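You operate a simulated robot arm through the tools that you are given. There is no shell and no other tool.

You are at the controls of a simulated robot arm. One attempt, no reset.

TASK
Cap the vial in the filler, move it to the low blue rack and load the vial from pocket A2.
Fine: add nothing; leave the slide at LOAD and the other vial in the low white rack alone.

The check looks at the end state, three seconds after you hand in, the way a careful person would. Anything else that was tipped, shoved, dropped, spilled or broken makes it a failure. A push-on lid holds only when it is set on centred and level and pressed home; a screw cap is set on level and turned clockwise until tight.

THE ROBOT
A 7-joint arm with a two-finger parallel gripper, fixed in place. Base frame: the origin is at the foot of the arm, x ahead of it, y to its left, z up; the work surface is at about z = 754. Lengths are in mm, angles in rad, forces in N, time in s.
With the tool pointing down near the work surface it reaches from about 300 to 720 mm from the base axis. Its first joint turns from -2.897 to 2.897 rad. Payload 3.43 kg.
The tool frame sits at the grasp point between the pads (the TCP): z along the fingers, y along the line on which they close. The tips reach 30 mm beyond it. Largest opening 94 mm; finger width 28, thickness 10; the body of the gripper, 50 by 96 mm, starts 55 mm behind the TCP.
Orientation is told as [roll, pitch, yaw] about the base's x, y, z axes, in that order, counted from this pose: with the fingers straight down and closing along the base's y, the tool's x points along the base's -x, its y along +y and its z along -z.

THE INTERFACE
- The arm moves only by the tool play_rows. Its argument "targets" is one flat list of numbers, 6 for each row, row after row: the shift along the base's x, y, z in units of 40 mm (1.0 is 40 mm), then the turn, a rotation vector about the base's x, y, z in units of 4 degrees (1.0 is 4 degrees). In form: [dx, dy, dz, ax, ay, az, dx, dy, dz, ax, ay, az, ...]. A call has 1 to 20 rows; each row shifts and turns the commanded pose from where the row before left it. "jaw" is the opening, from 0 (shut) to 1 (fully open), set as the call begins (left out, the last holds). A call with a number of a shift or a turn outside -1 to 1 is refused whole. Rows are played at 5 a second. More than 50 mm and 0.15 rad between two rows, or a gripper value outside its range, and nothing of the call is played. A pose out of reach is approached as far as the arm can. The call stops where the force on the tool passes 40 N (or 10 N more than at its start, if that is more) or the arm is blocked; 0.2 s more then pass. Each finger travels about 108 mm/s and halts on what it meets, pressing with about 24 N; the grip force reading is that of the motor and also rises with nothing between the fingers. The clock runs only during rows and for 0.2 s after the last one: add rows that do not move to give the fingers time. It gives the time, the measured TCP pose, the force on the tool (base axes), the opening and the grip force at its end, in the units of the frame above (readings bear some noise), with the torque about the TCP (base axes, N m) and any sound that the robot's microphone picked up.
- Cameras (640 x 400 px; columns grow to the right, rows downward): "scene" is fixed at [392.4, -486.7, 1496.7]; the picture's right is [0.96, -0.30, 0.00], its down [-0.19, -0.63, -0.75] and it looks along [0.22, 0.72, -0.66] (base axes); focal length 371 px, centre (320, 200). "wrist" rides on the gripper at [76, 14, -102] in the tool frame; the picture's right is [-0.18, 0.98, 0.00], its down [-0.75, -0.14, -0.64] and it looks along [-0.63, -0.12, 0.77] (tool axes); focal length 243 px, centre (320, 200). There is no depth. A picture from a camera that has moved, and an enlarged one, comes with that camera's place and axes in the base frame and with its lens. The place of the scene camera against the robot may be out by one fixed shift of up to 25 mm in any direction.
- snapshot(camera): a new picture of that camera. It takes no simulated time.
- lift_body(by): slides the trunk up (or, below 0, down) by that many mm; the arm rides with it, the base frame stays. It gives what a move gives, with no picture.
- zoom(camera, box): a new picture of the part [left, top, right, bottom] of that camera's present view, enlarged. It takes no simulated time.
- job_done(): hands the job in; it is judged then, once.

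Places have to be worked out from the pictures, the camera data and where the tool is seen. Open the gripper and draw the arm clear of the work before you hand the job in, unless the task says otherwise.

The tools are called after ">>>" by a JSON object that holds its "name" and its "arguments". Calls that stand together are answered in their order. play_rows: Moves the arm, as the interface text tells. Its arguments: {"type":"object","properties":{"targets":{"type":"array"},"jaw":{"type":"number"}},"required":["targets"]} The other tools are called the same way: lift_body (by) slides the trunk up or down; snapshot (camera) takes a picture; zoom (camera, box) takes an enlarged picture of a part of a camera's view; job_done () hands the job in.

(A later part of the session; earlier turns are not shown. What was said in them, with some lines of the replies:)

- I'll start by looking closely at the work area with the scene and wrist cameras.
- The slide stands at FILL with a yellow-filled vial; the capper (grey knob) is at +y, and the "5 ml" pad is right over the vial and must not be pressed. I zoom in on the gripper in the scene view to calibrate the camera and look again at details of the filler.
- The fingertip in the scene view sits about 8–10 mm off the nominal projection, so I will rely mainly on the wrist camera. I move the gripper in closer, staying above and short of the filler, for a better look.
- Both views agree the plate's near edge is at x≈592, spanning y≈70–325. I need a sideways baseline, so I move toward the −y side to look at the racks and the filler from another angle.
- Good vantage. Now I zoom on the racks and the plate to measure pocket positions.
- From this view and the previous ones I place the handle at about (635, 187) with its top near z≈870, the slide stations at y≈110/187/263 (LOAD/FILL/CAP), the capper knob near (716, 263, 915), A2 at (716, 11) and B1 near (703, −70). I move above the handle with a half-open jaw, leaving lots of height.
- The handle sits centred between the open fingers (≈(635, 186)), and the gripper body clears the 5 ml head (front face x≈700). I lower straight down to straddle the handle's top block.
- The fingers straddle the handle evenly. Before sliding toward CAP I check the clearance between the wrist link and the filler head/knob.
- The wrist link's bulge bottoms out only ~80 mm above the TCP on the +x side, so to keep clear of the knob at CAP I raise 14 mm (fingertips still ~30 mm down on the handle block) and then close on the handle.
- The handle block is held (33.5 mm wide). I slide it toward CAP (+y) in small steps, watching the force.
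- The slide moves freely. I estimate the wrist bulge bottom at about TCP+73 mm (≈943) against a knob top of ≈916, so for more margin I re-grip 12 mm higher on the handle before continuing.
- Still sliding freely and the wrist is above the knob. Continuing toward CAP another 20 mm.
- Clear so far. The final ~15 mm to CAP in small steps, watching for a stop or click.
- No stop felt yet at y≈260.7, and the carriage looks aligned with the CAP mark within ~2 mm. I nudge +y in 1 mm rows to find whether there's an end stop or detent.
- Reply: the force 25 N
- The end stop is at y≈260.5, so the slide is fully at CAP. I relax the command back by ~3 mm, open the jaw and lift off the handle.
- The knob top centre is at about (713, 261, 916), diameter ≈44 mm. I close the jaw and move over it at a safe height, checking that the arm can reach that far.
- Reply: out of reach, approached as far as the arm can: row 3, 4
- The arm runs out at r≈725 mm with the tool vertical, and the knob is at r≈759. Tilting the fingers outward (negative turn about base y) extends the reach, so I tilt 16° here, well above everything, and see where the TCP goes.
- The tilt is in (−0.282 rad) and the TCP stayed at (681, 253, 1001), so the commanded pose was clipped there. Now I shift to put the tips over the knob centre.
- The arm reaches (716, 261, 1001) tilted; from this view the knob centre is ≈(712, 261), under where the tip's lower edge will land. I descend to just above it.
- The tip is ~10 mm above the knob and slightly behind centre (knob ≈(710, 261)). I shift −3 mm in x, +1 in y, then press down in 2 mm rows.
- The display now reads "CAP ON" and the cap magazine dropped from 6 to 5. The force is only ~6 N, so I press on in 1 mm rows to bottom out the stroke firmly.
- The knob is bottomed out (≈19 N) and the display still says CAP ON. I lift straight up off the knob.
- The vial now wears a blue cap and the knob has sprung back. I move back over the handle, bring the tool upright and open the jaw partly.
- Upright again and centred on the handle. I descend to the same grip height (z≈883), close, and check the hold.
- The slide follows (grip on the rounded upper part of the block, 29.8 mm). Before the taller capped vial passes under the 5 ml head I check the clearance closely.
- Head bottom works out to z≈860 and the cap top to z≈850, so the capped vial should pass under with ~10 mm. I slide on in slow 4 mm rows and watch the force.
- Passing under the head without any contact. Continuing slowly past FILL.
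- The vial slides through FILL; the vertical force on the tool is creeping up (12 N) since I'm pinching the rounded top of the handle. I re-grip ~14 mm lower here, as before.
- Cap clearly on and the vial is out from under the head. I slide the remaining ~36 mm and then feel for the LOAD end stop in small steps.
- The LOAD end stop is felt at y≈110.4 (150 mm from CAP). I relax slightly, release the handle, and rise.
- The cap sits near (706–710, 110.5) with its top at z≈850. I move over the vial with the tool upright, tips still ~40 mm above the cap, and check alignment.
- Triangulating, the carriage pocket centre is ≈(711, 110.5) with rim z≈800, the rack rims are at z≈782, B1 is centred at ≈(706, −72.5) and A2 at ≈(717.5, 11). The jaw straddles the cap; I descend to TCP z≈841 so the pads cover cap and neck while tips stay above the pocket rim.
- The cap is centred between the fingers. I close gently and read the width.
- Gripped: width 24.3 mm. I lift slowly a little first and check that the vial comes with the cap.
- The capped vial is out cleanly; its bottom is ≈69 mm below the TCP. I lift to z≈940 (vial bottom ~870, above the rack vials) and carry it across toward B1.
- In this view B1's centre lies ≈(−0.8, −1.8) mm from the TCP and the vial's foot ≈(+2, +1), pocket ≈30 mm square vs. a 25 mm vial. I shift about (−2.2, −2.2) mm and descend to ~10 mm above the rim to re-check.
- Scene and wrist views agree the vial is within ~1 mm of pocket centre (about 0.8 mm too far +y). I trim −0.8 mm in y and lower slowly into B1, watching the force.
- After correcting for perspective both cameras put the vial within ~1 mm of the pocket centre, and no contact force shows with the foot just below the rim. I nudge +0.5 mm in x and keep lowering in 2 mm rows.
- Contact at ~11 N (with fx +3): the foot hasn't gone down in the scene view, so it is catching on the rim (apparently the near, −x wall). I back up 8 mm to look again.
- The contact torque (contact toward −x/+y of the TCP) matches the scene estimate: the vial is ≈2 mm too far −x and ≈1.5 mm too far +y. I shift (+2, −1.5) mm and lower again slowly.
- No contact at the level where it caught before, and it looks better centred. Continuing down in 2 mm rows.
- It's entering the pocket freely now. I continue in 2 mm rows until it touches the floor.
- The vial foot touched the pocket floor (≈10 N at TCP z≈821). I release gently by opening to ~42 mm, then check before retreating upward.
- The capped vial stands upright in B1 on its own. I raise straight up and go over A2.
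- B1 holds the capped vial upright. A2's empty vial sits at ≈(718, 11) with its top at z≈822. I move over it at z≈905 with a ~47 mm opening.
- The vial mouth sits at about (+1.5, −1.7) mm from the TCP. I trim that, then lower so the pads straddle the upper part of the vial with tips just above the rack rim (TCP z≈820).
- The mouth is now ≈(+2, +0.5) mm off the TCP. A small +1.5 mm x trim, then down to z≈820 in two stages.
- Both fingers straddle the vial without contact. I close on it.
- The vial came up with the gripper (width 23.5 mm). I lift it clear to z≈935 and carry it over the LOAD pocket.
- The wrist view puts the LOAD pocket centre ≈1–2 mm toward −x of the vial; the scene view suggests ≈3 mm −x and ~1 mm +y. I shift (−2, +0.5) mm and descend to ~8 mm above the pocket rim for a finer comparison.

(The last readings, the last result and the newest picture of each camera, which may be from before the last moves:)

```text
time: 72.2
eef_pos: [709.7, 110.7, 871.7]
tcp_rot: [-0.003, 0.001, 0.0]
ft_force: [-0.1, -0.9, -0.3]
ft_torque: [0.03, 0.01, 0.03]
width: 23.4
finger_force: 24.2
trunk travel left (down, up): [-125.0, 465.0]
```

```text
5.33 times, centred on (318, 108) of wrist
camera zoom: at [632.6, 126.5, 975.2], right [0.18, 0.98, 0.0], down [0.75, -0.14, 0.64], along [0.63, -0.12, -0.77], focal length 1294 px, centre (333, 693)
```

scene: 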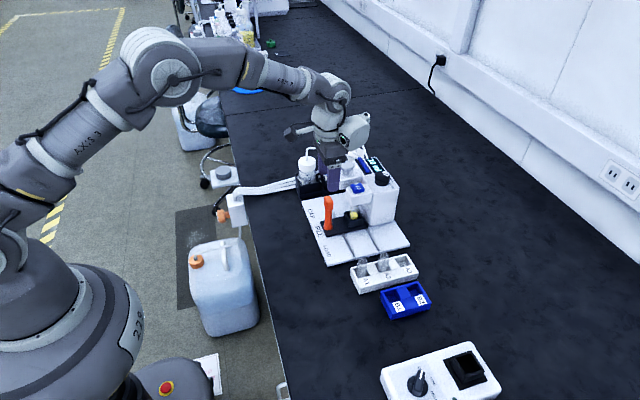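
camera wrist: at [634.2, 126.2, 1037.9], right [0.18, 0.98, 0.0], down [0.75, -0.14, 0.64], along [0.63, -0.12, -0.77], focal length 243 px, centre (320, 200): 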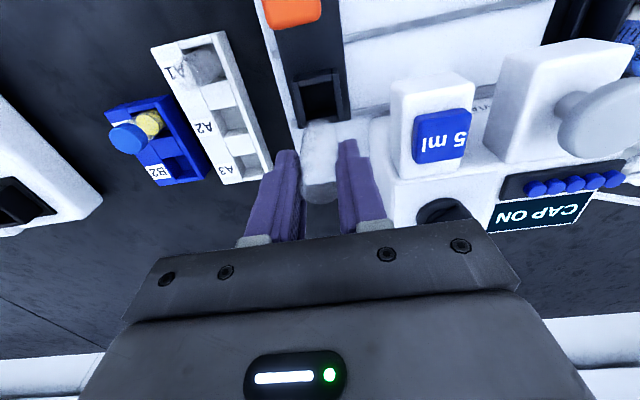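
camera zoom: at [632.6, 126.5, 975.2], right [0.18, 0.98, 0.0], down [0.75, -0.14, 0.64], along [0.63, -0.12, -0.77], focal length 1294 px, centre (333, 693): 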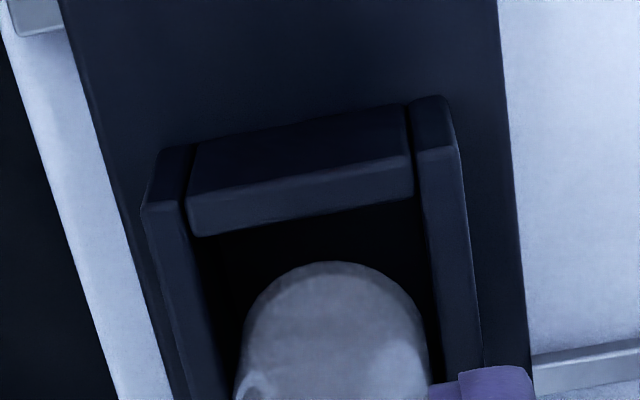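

Both views agree the vial is centred on the pocket within about a millimetre in x, and they bracket zero in y. I lower in 2 mm rows, watching the force.

>>> {"name": "play_rows", "arguments": {"targets": [0, -0.005, -0.06, 0, 0, 0, 0, 0, -0.06, 0, 0, 0, 0, 0, -0.06, 0, 0, 0, 0, 0, -0.05, 0, 0, 0, 0, 0, -0.05, 0, 0, 0, 0, 0, 0, 0, 0, 0]}}

>>> {"name": "zoom", "arguments": {"camera": "scene", "box": [354, 206, 394, 251]}}

>>> {"name": "zoom", "arguments": {"camera": "wrist", "box": [285, 70, 350, 145]}}

```text
time: 73.6
eef_pos: [709.9, 110.1, 860.4]
tcp_rot: [-0.001, 0.001, 0.0]
ft_force: [-0.4, -0.1, -0.6]
ft_torque: [0.02, 0.02, 0.01]
width: 23.6
finger_force: 24.1
trunk travel left (down, up): [-125.0, 465.0]
```

```text
8.89 times, centred on (374, 228) of scene
camera zoom: at [392.4, -486.7, 1496.7], right [0.96, -0.3, 0.0], down [-0.19, -0.63, -0.75], along [0.22, 0.72, -0.66], focal length 3295 px, centre (-160, -53)
```

zoom: 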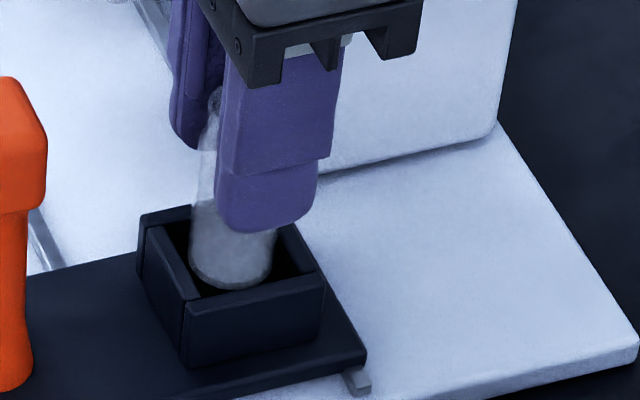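

```text
5.33 times, centred on (318, 108) of wrist
camera zoom: at [632.2, 125.8, 964.1], right [0.18, 0.98, 0.0], down [0.75, -0.14, 0.64], along [0.63, -0.12, -0.77], focal length 1294 px, centre (333, 693)
```

zoom: 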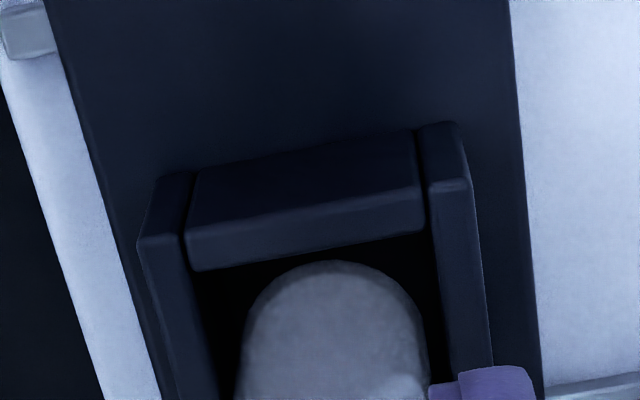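

>>> {"name": "play_rows", "arguments": {"targets": [0, 0, -0.05, 0, 0, 0, 0, 0, -0.05, 0, 0, 0, 0, 0, -0.05, 0, 0, 0, 0, 0, 0, 0, 0, 0]}}

>>> {"name": "zoom", "arguments": {"camera": "scene", "box": [354, 206, 394, 251]}}

>>> {"name": "zoom", "arguments": {"camera": "wrist", "box": [285, 70, 350, 145]}}

```text
time: 74.6
eef_pos: [709.9, 111.0, 854.9]
tcp_rot: [0.001, -0.001, -0.001]
ft_force: [0.7, 0.3, 0.2]
ft_torque: [0.03, 0.01, 0.02]
width: 23.4
finger_force: 23.9
trunk travel left (down, up): [-125.0, 465.0]
```

```text
8.89 times, centred on (374, 228) of scene
camera zoom: at [392.4, -486.7, 1496.7], right [0.96, -0.3, 0.0], down [-0.19, -0.63, -0.75], along [0.22, 0.72, -0.66], focal length 3295 px, centre (-160, -53)
```

zoom: 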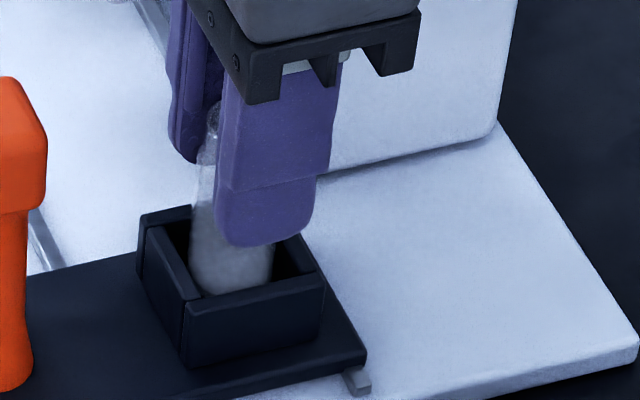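

```text
5.33 times, centred on (318, 108) of wrist
camera zoom: at [632.2, 125.6, 958.2], right [0.18, 0.98, 0.0], down [0.75, -0.14, 0.64], along [0.63, -0.12, -0.77], focal length 1294 px, centre (333, 693)
```

zoom: 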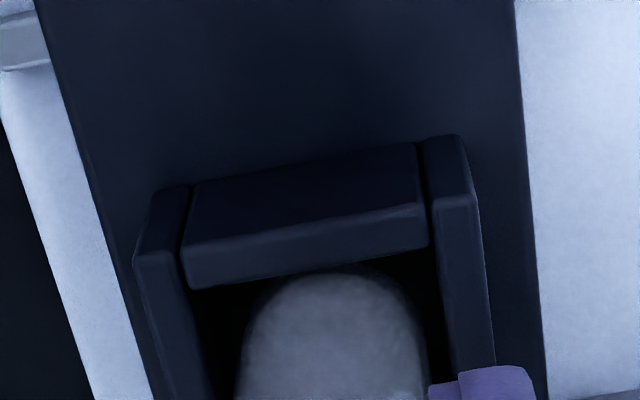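

The foot is inside the pocket with no contact. Continuing down to the floor.

>>> {"name": "play_rows", "arguments": {"targets": [0, 0, -0.05, 0, 0, 0, 0, 0, -0.05, 0, 0, 0, 0, 0, -0.05, 0, 0, 0, 0, 0, -0.05, 0, 0, 0, 0, 0, -0.05, 0, 0, 0, 0, 0, 0, 0, 0, 0]}}

>>> {"name": "play_rows", "arguments": {"targets": [0, 0, -0.04, 0, 0, 0, 0, 0, -0.04, 0, 0, 0, 0, 0, 0, 0, 0, 0]}}

>>> {"name": "zoom", "arguments": {"camera": "scene", "box": [354, 206, 394, 251]}}

```text
time: 76.0
eef_pos: [710.1, 110.2, 844.1]
tcp_rot: [0.001, 0.001, -0.001]
ft_force: [-0.8, 0.0, 0.7]
ft_torque: [0.0, -0.04, 0.0]
width: 23.6
finger_force: 24.3
trunk travel left (down, up): [-125.0, 465.0]
```

```text
time: 76.8
eef_pos: [709.0, 111.1, 841.2]
tcp_rot: [0.001, 0.0, 0.002]
ft_force: [-0.2, -0.6, 1.0]
ft_torque: [-0.02, -0.01, -0.02]
width: 23.5
finger_force: 24.1
trunk travel left (down, up): [-125.0, 465.0]
```

```text
8.89 times, centred on (374, 228) of scene
camera zoom: at [392.4, -486.7, 1496.7], right [0.96, -0.3, 0.0], down [-0.19, -0.63, -0.75], along [0.22, 0.72, -0.66], focal length 3295 px, centre (-160, -53)
```

zoom: 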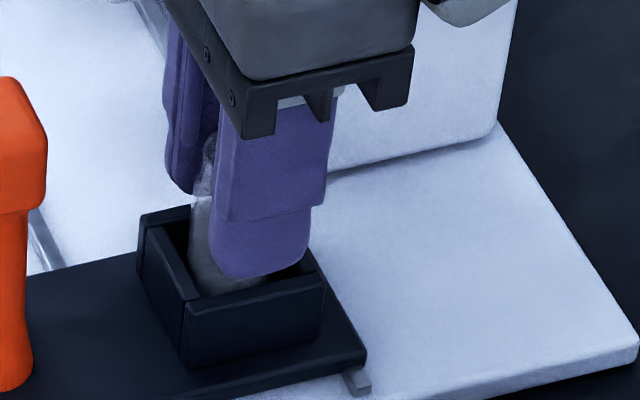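

>>> {"name": "play_rows", "arguments": {"targets": [0, 0, -0.03, 0, 0, 0, 0, 0, -0.03, 0, 0, 0, 0, 0, 0, 0, 0, 0]}}

>>> {"name": "play_rows", "arguments": {"targets": [0, 0, -0.03, 0, 0, 0, 0, 0, -0.03, 0, 0, 0, 0, 0, 0, 0, 0, 0]}}

```text
time: 77.6
eef_pos: [708.3, 112.6, 840.6]
tcp_rot: [-0.001, -0.001, 0.0]
ft_force: [2.5, 0.2, 7.3]
ft_torque: [0.13, -0.13, -0.02]
width: 23.3
finger_force: 23.8
trunk travel left (down, up): [-125.0, 465.0]
```

```text
time: 78.4
eef_pos: [707.5, 109.1, 836.7]
tcp_rot: [0.001, 0.002, 0.0]
ft_force: [0.7, -0.8, 6.3]
ft_torque: [-0.09, -0.07, -0.01]
width: 23.4
finger_force: 23.9
trunk travel left (down, up): [-125.0, 465.0]
```

The vial is on the pocket floor (≈6–7 N). I release it and check before lifting away.

>>> {"name": "play_rows", "arguments": {"targets": [0, 0, 0.02, 0, 0, 0, 0, 0, 0, 0, 0, 0]}}

>>> {"name": "play_rows", "arguments": {"targets": [0, 0, 0, 0, 0, 0, 0, 0, 0, 0, 0, 0, 0, 0, 0, 0, 0, 0], "jaw": 0.48}}

>>> {"name": "zoom", "arguments": {"camera": "scene", "box": [344, 196, 404, 251]}}

>>> {"name": "zoom", "arguments": {"camera": "wrist", "box": [250, 80, 390, 240]}}

```text
time: 79.0
eef_pos: [707.7, 110.8, 836.1]
tcp_rot: [0.0, 0.003, 0.0]
ft_force: [-0.2, -1.1, -0.3]
ft_torque: [-0.01, -0.02, -0.01]
width: 23.4
finger_force: 23.9
trunk travel left (down, up): [-125.0, 465.0]
```

```text
time: 79.8
eef_pos: [709.7, 111.4, 837.0]
tcp_rot: [0.0, 0.001, 0.0]
ft_force: [-0.8, 0.2, 0.1]
ft_torque: [-0.03, 0.03, -0.01]
width: 45.1
finger_force: 0.1
trunk travel left (down, up): [-125.0, 465.0]
```

```text
7.27 times, centred on (374, 224) of scene
camera zoom: at [392.4, -486.7, 1496.7], right [0.96, -0.3, 0.0], down [-0.19, -0.63, -0.75], along [0.22, 0.72, -0.66], focal length 2696 px, centre (-73, 29)
```

zoom: 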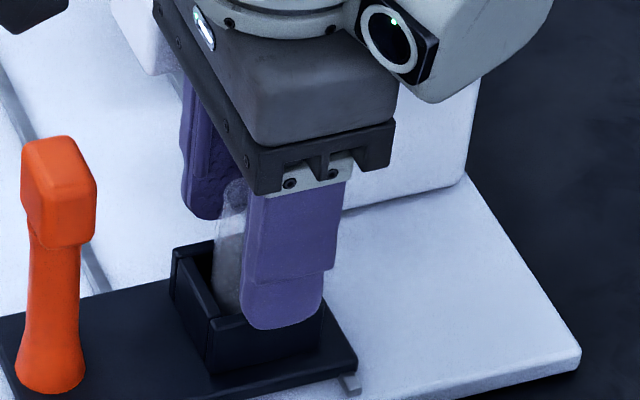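

```text
2.50 times, centred on (320, 160) of wrist
camera zoom: at [632.0, 126.0, 941.3], right [0.18, 0.98, 0.0], down [0.75, -0.14, 0.64], along [0.63, -0.12, -0.77], focal length 606 px, centre (320, 300)
```

zoom: 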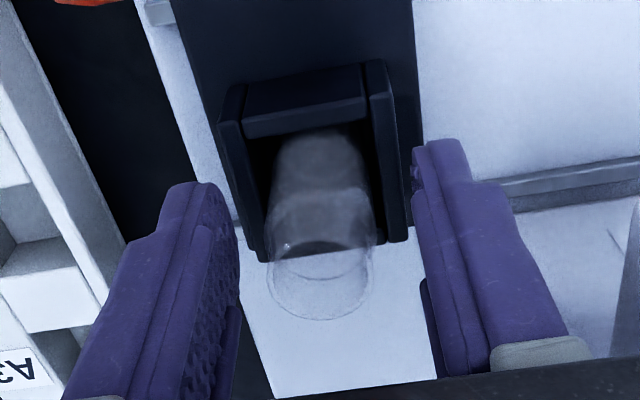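

The vial stands free in the LOAD pocket. I raise straight up and check all the end states from both cameras.

>>> {"name": "play_rows", "arguments": {"targets": [0, 0, 0.25, 0, 0, 0, 0, 0, 0.6, 0, 0, 0, 0, 0, 0.8, 0, 0, 0, 0, 0, 0.9, 0, 0, 0, 0, 0, 0.9, 0, 0, 0, 0, 0, 0.6, 0, 0, 0, 0, 0, 0, 0, 0, 0]}}

>>> {"name": "snapshot", "arguments": {"camera": "wrist"}}

>>> {"name": "zoom", "arguments": {"camera": "scene", "box": [300, 150, 440, 325]}}

>>> {"name": "zoom", "arguments": {"camera": "scene", "box": [310, 180, 410, 265]}}

```text
time: 81.4
eef_pos: [709.5, 111.4, 1001.1]
tcp_rot: [0.0, 0.002, 0.001]
ft_force: [0.3, 0.6, 0.3]
ft_torque: [-0.01, 0.0, 0.03]
width: 45.2
finger_force: 0.1
trunk travel left (down, up): [-125.0, 465.0]
```

```text
taken
camera wrist: at [631.3, 126.4, 1104.0], right [0.18, 0.98, 0.0], down [0.75, -0.14, 0.64], along [0.63, -0.12, -0.77], focal length 243 px, centre (320, 200)
```

wrist: 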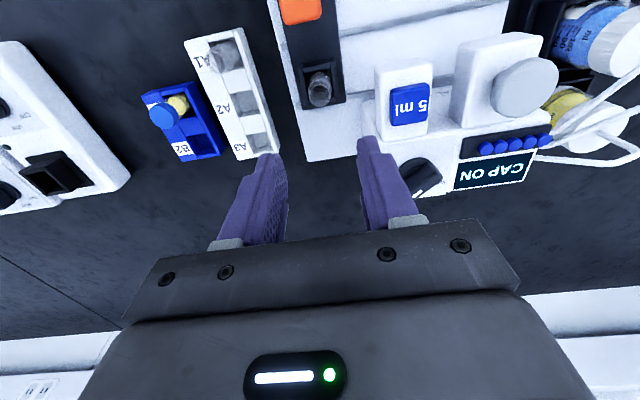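

```text
2.29 times, centred on (370, 238) of scene
camera zoom: at [392.4, -486.7, 1496.7], right [0.96, -0.3, 0.0], down [-0.19, -0.63, -0.75], along [0.22, 0.72, -0.66], focal length 847 px, centre (206, 114)
```

zoom: 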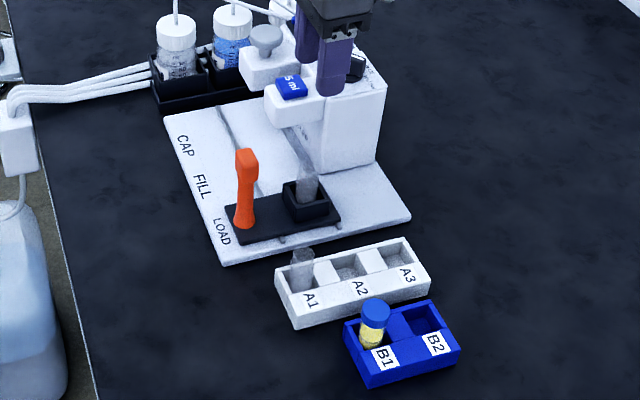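

```text
4.71 times, centred on (360, 222) of scene
camera zoom: at [392.4, -486.7, 1496.7], right [0.96, -0.3, 0.0], down [-0.19, -0.63, -0.75], along [0.22, 0.72, -0.66], focal length 1744 px, centre (132, 94)
```

zoom: 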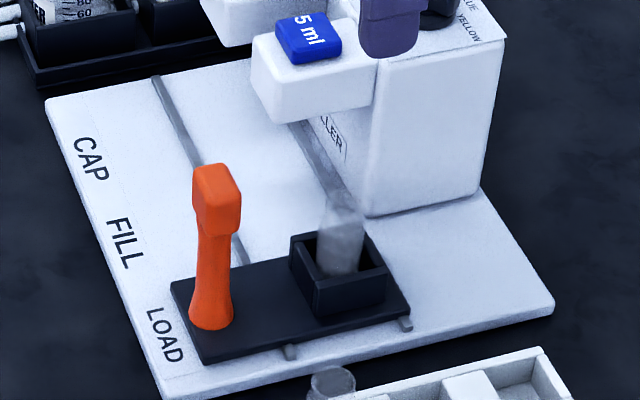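

The new vial is in the LOAD pocket, A1 is untouched, A2 is empty, and B1 holds the capped vial. I retreat to the robot side and open the jaw, then verify the slide is still at the LOAD stop.

>>> {"name": "play_rows", "arguments": {"targets": [-0.75, 0, 0.3, 0, 0, 0, -0.75, 0, 0.3, 0, 0, 0, -0.75, 0, 0.3, 0, 0, 0, -0.75, 0, 0.3, 0, 0, 0, -0.75, 0, 0.3, 0, 0, 0, -0.75, 0, 0.3, 0, 0, 0, 0, 0, 0, 0, 0, 0], "jaw": 0.9}}

>>> {"name": "snapshot", "arguments": {"camera": "wrist"}}

>>> {"name": "zoom", "arguments": {"camera": "wrist", "box": [240, 110, 400, 240]}}

>>> {"name": "zoom", "arguments": {"camera": "scene", "box": [370, 260, 430, 315]}}

>>> {"name": "zoom", "arguments": {"camera": "scene", "box": [300, 130, 420, 230]}}

```text
time: 83.0
eef_pos: [528.4, 110.3, 1070.4]
tcp_rot: [-0.001, 0.0, 0.0]
ft_force: [0.1, 0.5, 0.4]
ft_torque: [-0.02, 0.0, 0.01]
width: 84.7
finger_force: 0.1
trunk travel left (down, up): [-125.0, 465.0]
```

```text
taken
camera wrist: at [450.8, 126.3, 1174.4], right [0.18, 0.98, 0.0], down [0.75, -0.14, 0.64], along [0.63, -0.12, -0.77], focal length 243 px, centre (320, 200)
```

wrist: 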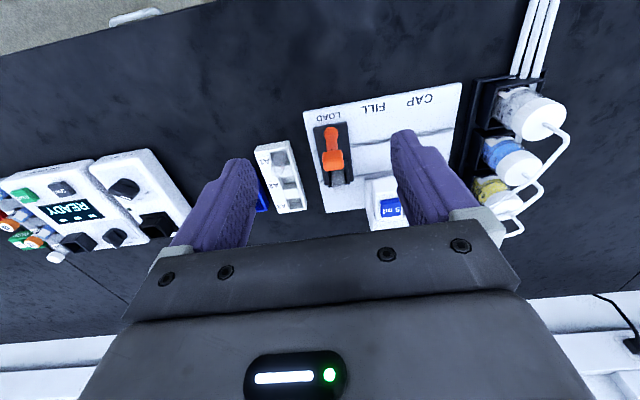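

```text
3.08 times, centred on (320, 175) of wrist
camera zoom: at [450.8, 126.3, 1174.4], right [0.18, 0.98, 0.0], down [0.75, -0.14, 0.64], along [0.63, -0.12, -0.77], focal length 746 px, centre (320, 277)
```

zoom: 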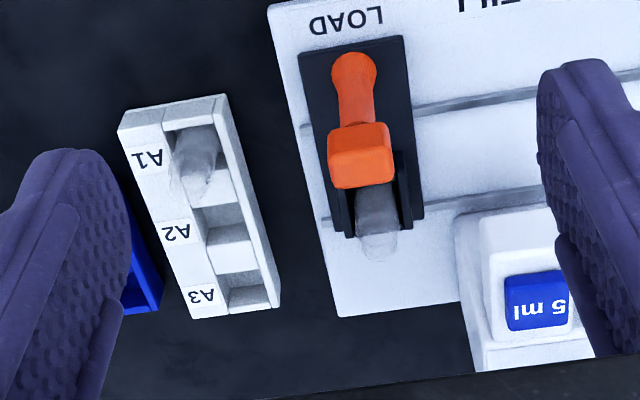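

```text
7.27 times, centred on (400, 288) of scene
camera zoom: at [392.4, -486.7, 1496.7], right [0.96, -0.3, 0.0], down [-0.19, -0.63, -0.75], along [0.22, 0.72, -0.66], focal length 2696 px, centre (-262, -436)
```

zoom: 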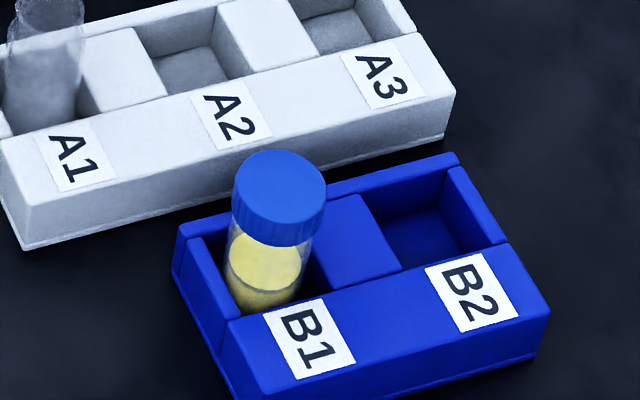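

```text
4.00 times, centred on (360, 180) of scene
camera zoom: at [392.4, -486.7, 1496.7], right [0.96, -0.3, 0.0], down [-0.19, -0.63, -0.75], along [0.22, 0.72, -0.66], focal length 1483 px, centre (160, 280)
```

zoom: 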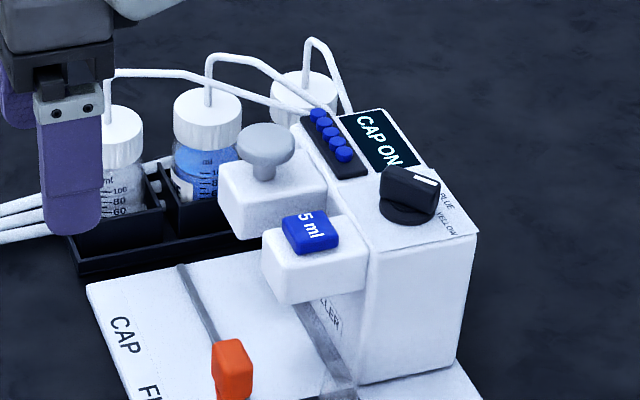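

Everything checks out: the slide is centred on the LOAD mark, the empty vial is in its pocket, the capped vial is upright in B1, A1 is undisturbed, and nothing else was dispensed. I draw the arm further back and up, fully open, before handing in.

>>> {"name": "play_rows", "arguments": {"targets": [-0.7, 0.2, 0.5, 0, 0, 0, -0.7, 0.2, 0.5, 0, 0, 0, -0.7, 0.2, 0.5, 0, 0, 0, -0.7, 0.2, 0.5, 0, 0, 0, -0.5, 0.2, 0.4, 0, 0, 0, 0, 0, 0, 0, 0, 0], "jaw": 1}}

>>> {"name": "snapshot", "arguments": {"camera": "scene"}}

```text
time: 84.4
eef_pos: [397.8, 150.5, 1167.1]
tcp_rot: [0.001, 0.0, 0.0]
ft_force: [-0.3, -0.8, 1.1]
ft_torque: [0.01, 0.02, -0.01]
width: 94.1
finger_force: 0.1
trunk travel left (down, up): [-125.0, 465.0]
```

```text
taken
```

scene: 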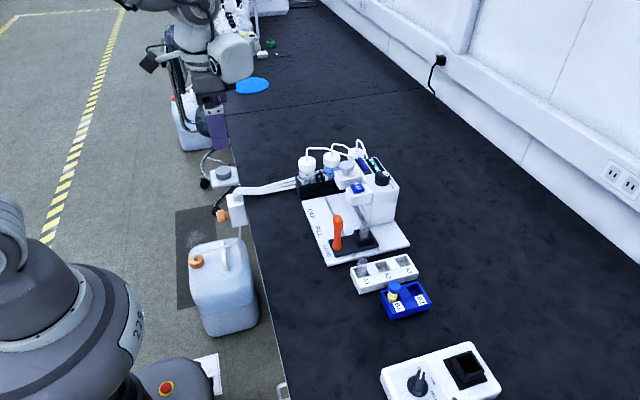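

The arm is clear, the gripper open, and the scene shows the required end state. I hand the job in.

>>> {"name": "job_done", "arguments": {}}

```text
The job is handed in.
```

The job is handed in, and the last pictures show the end state you asked for.

- **Filled vial:** It was capped at the CAP station, where the display read "CAP ON" and I pressed the knob down until it stopped. It now stands upright in pocket B1 of the low blue rack.
- **A2 vial:** The empty vial from A2 is in the filler's pocket. The slide is at LOAD, lined up with its mark.
- **Left alone:** The A1 vial was not touched. The 5 ml button was never pressed, so nothing was added.
- **Arm:** The gripper is open and drawn back clear of the work.

While lowering the capped vial into B1, it caught the pocket rim at about 11 N and slid up about 4.5 mm in the fingers. I backed off, moved it over and lowered it again; it then went to the pocket floor without catching. In the last pictures the cap looks level and in place.
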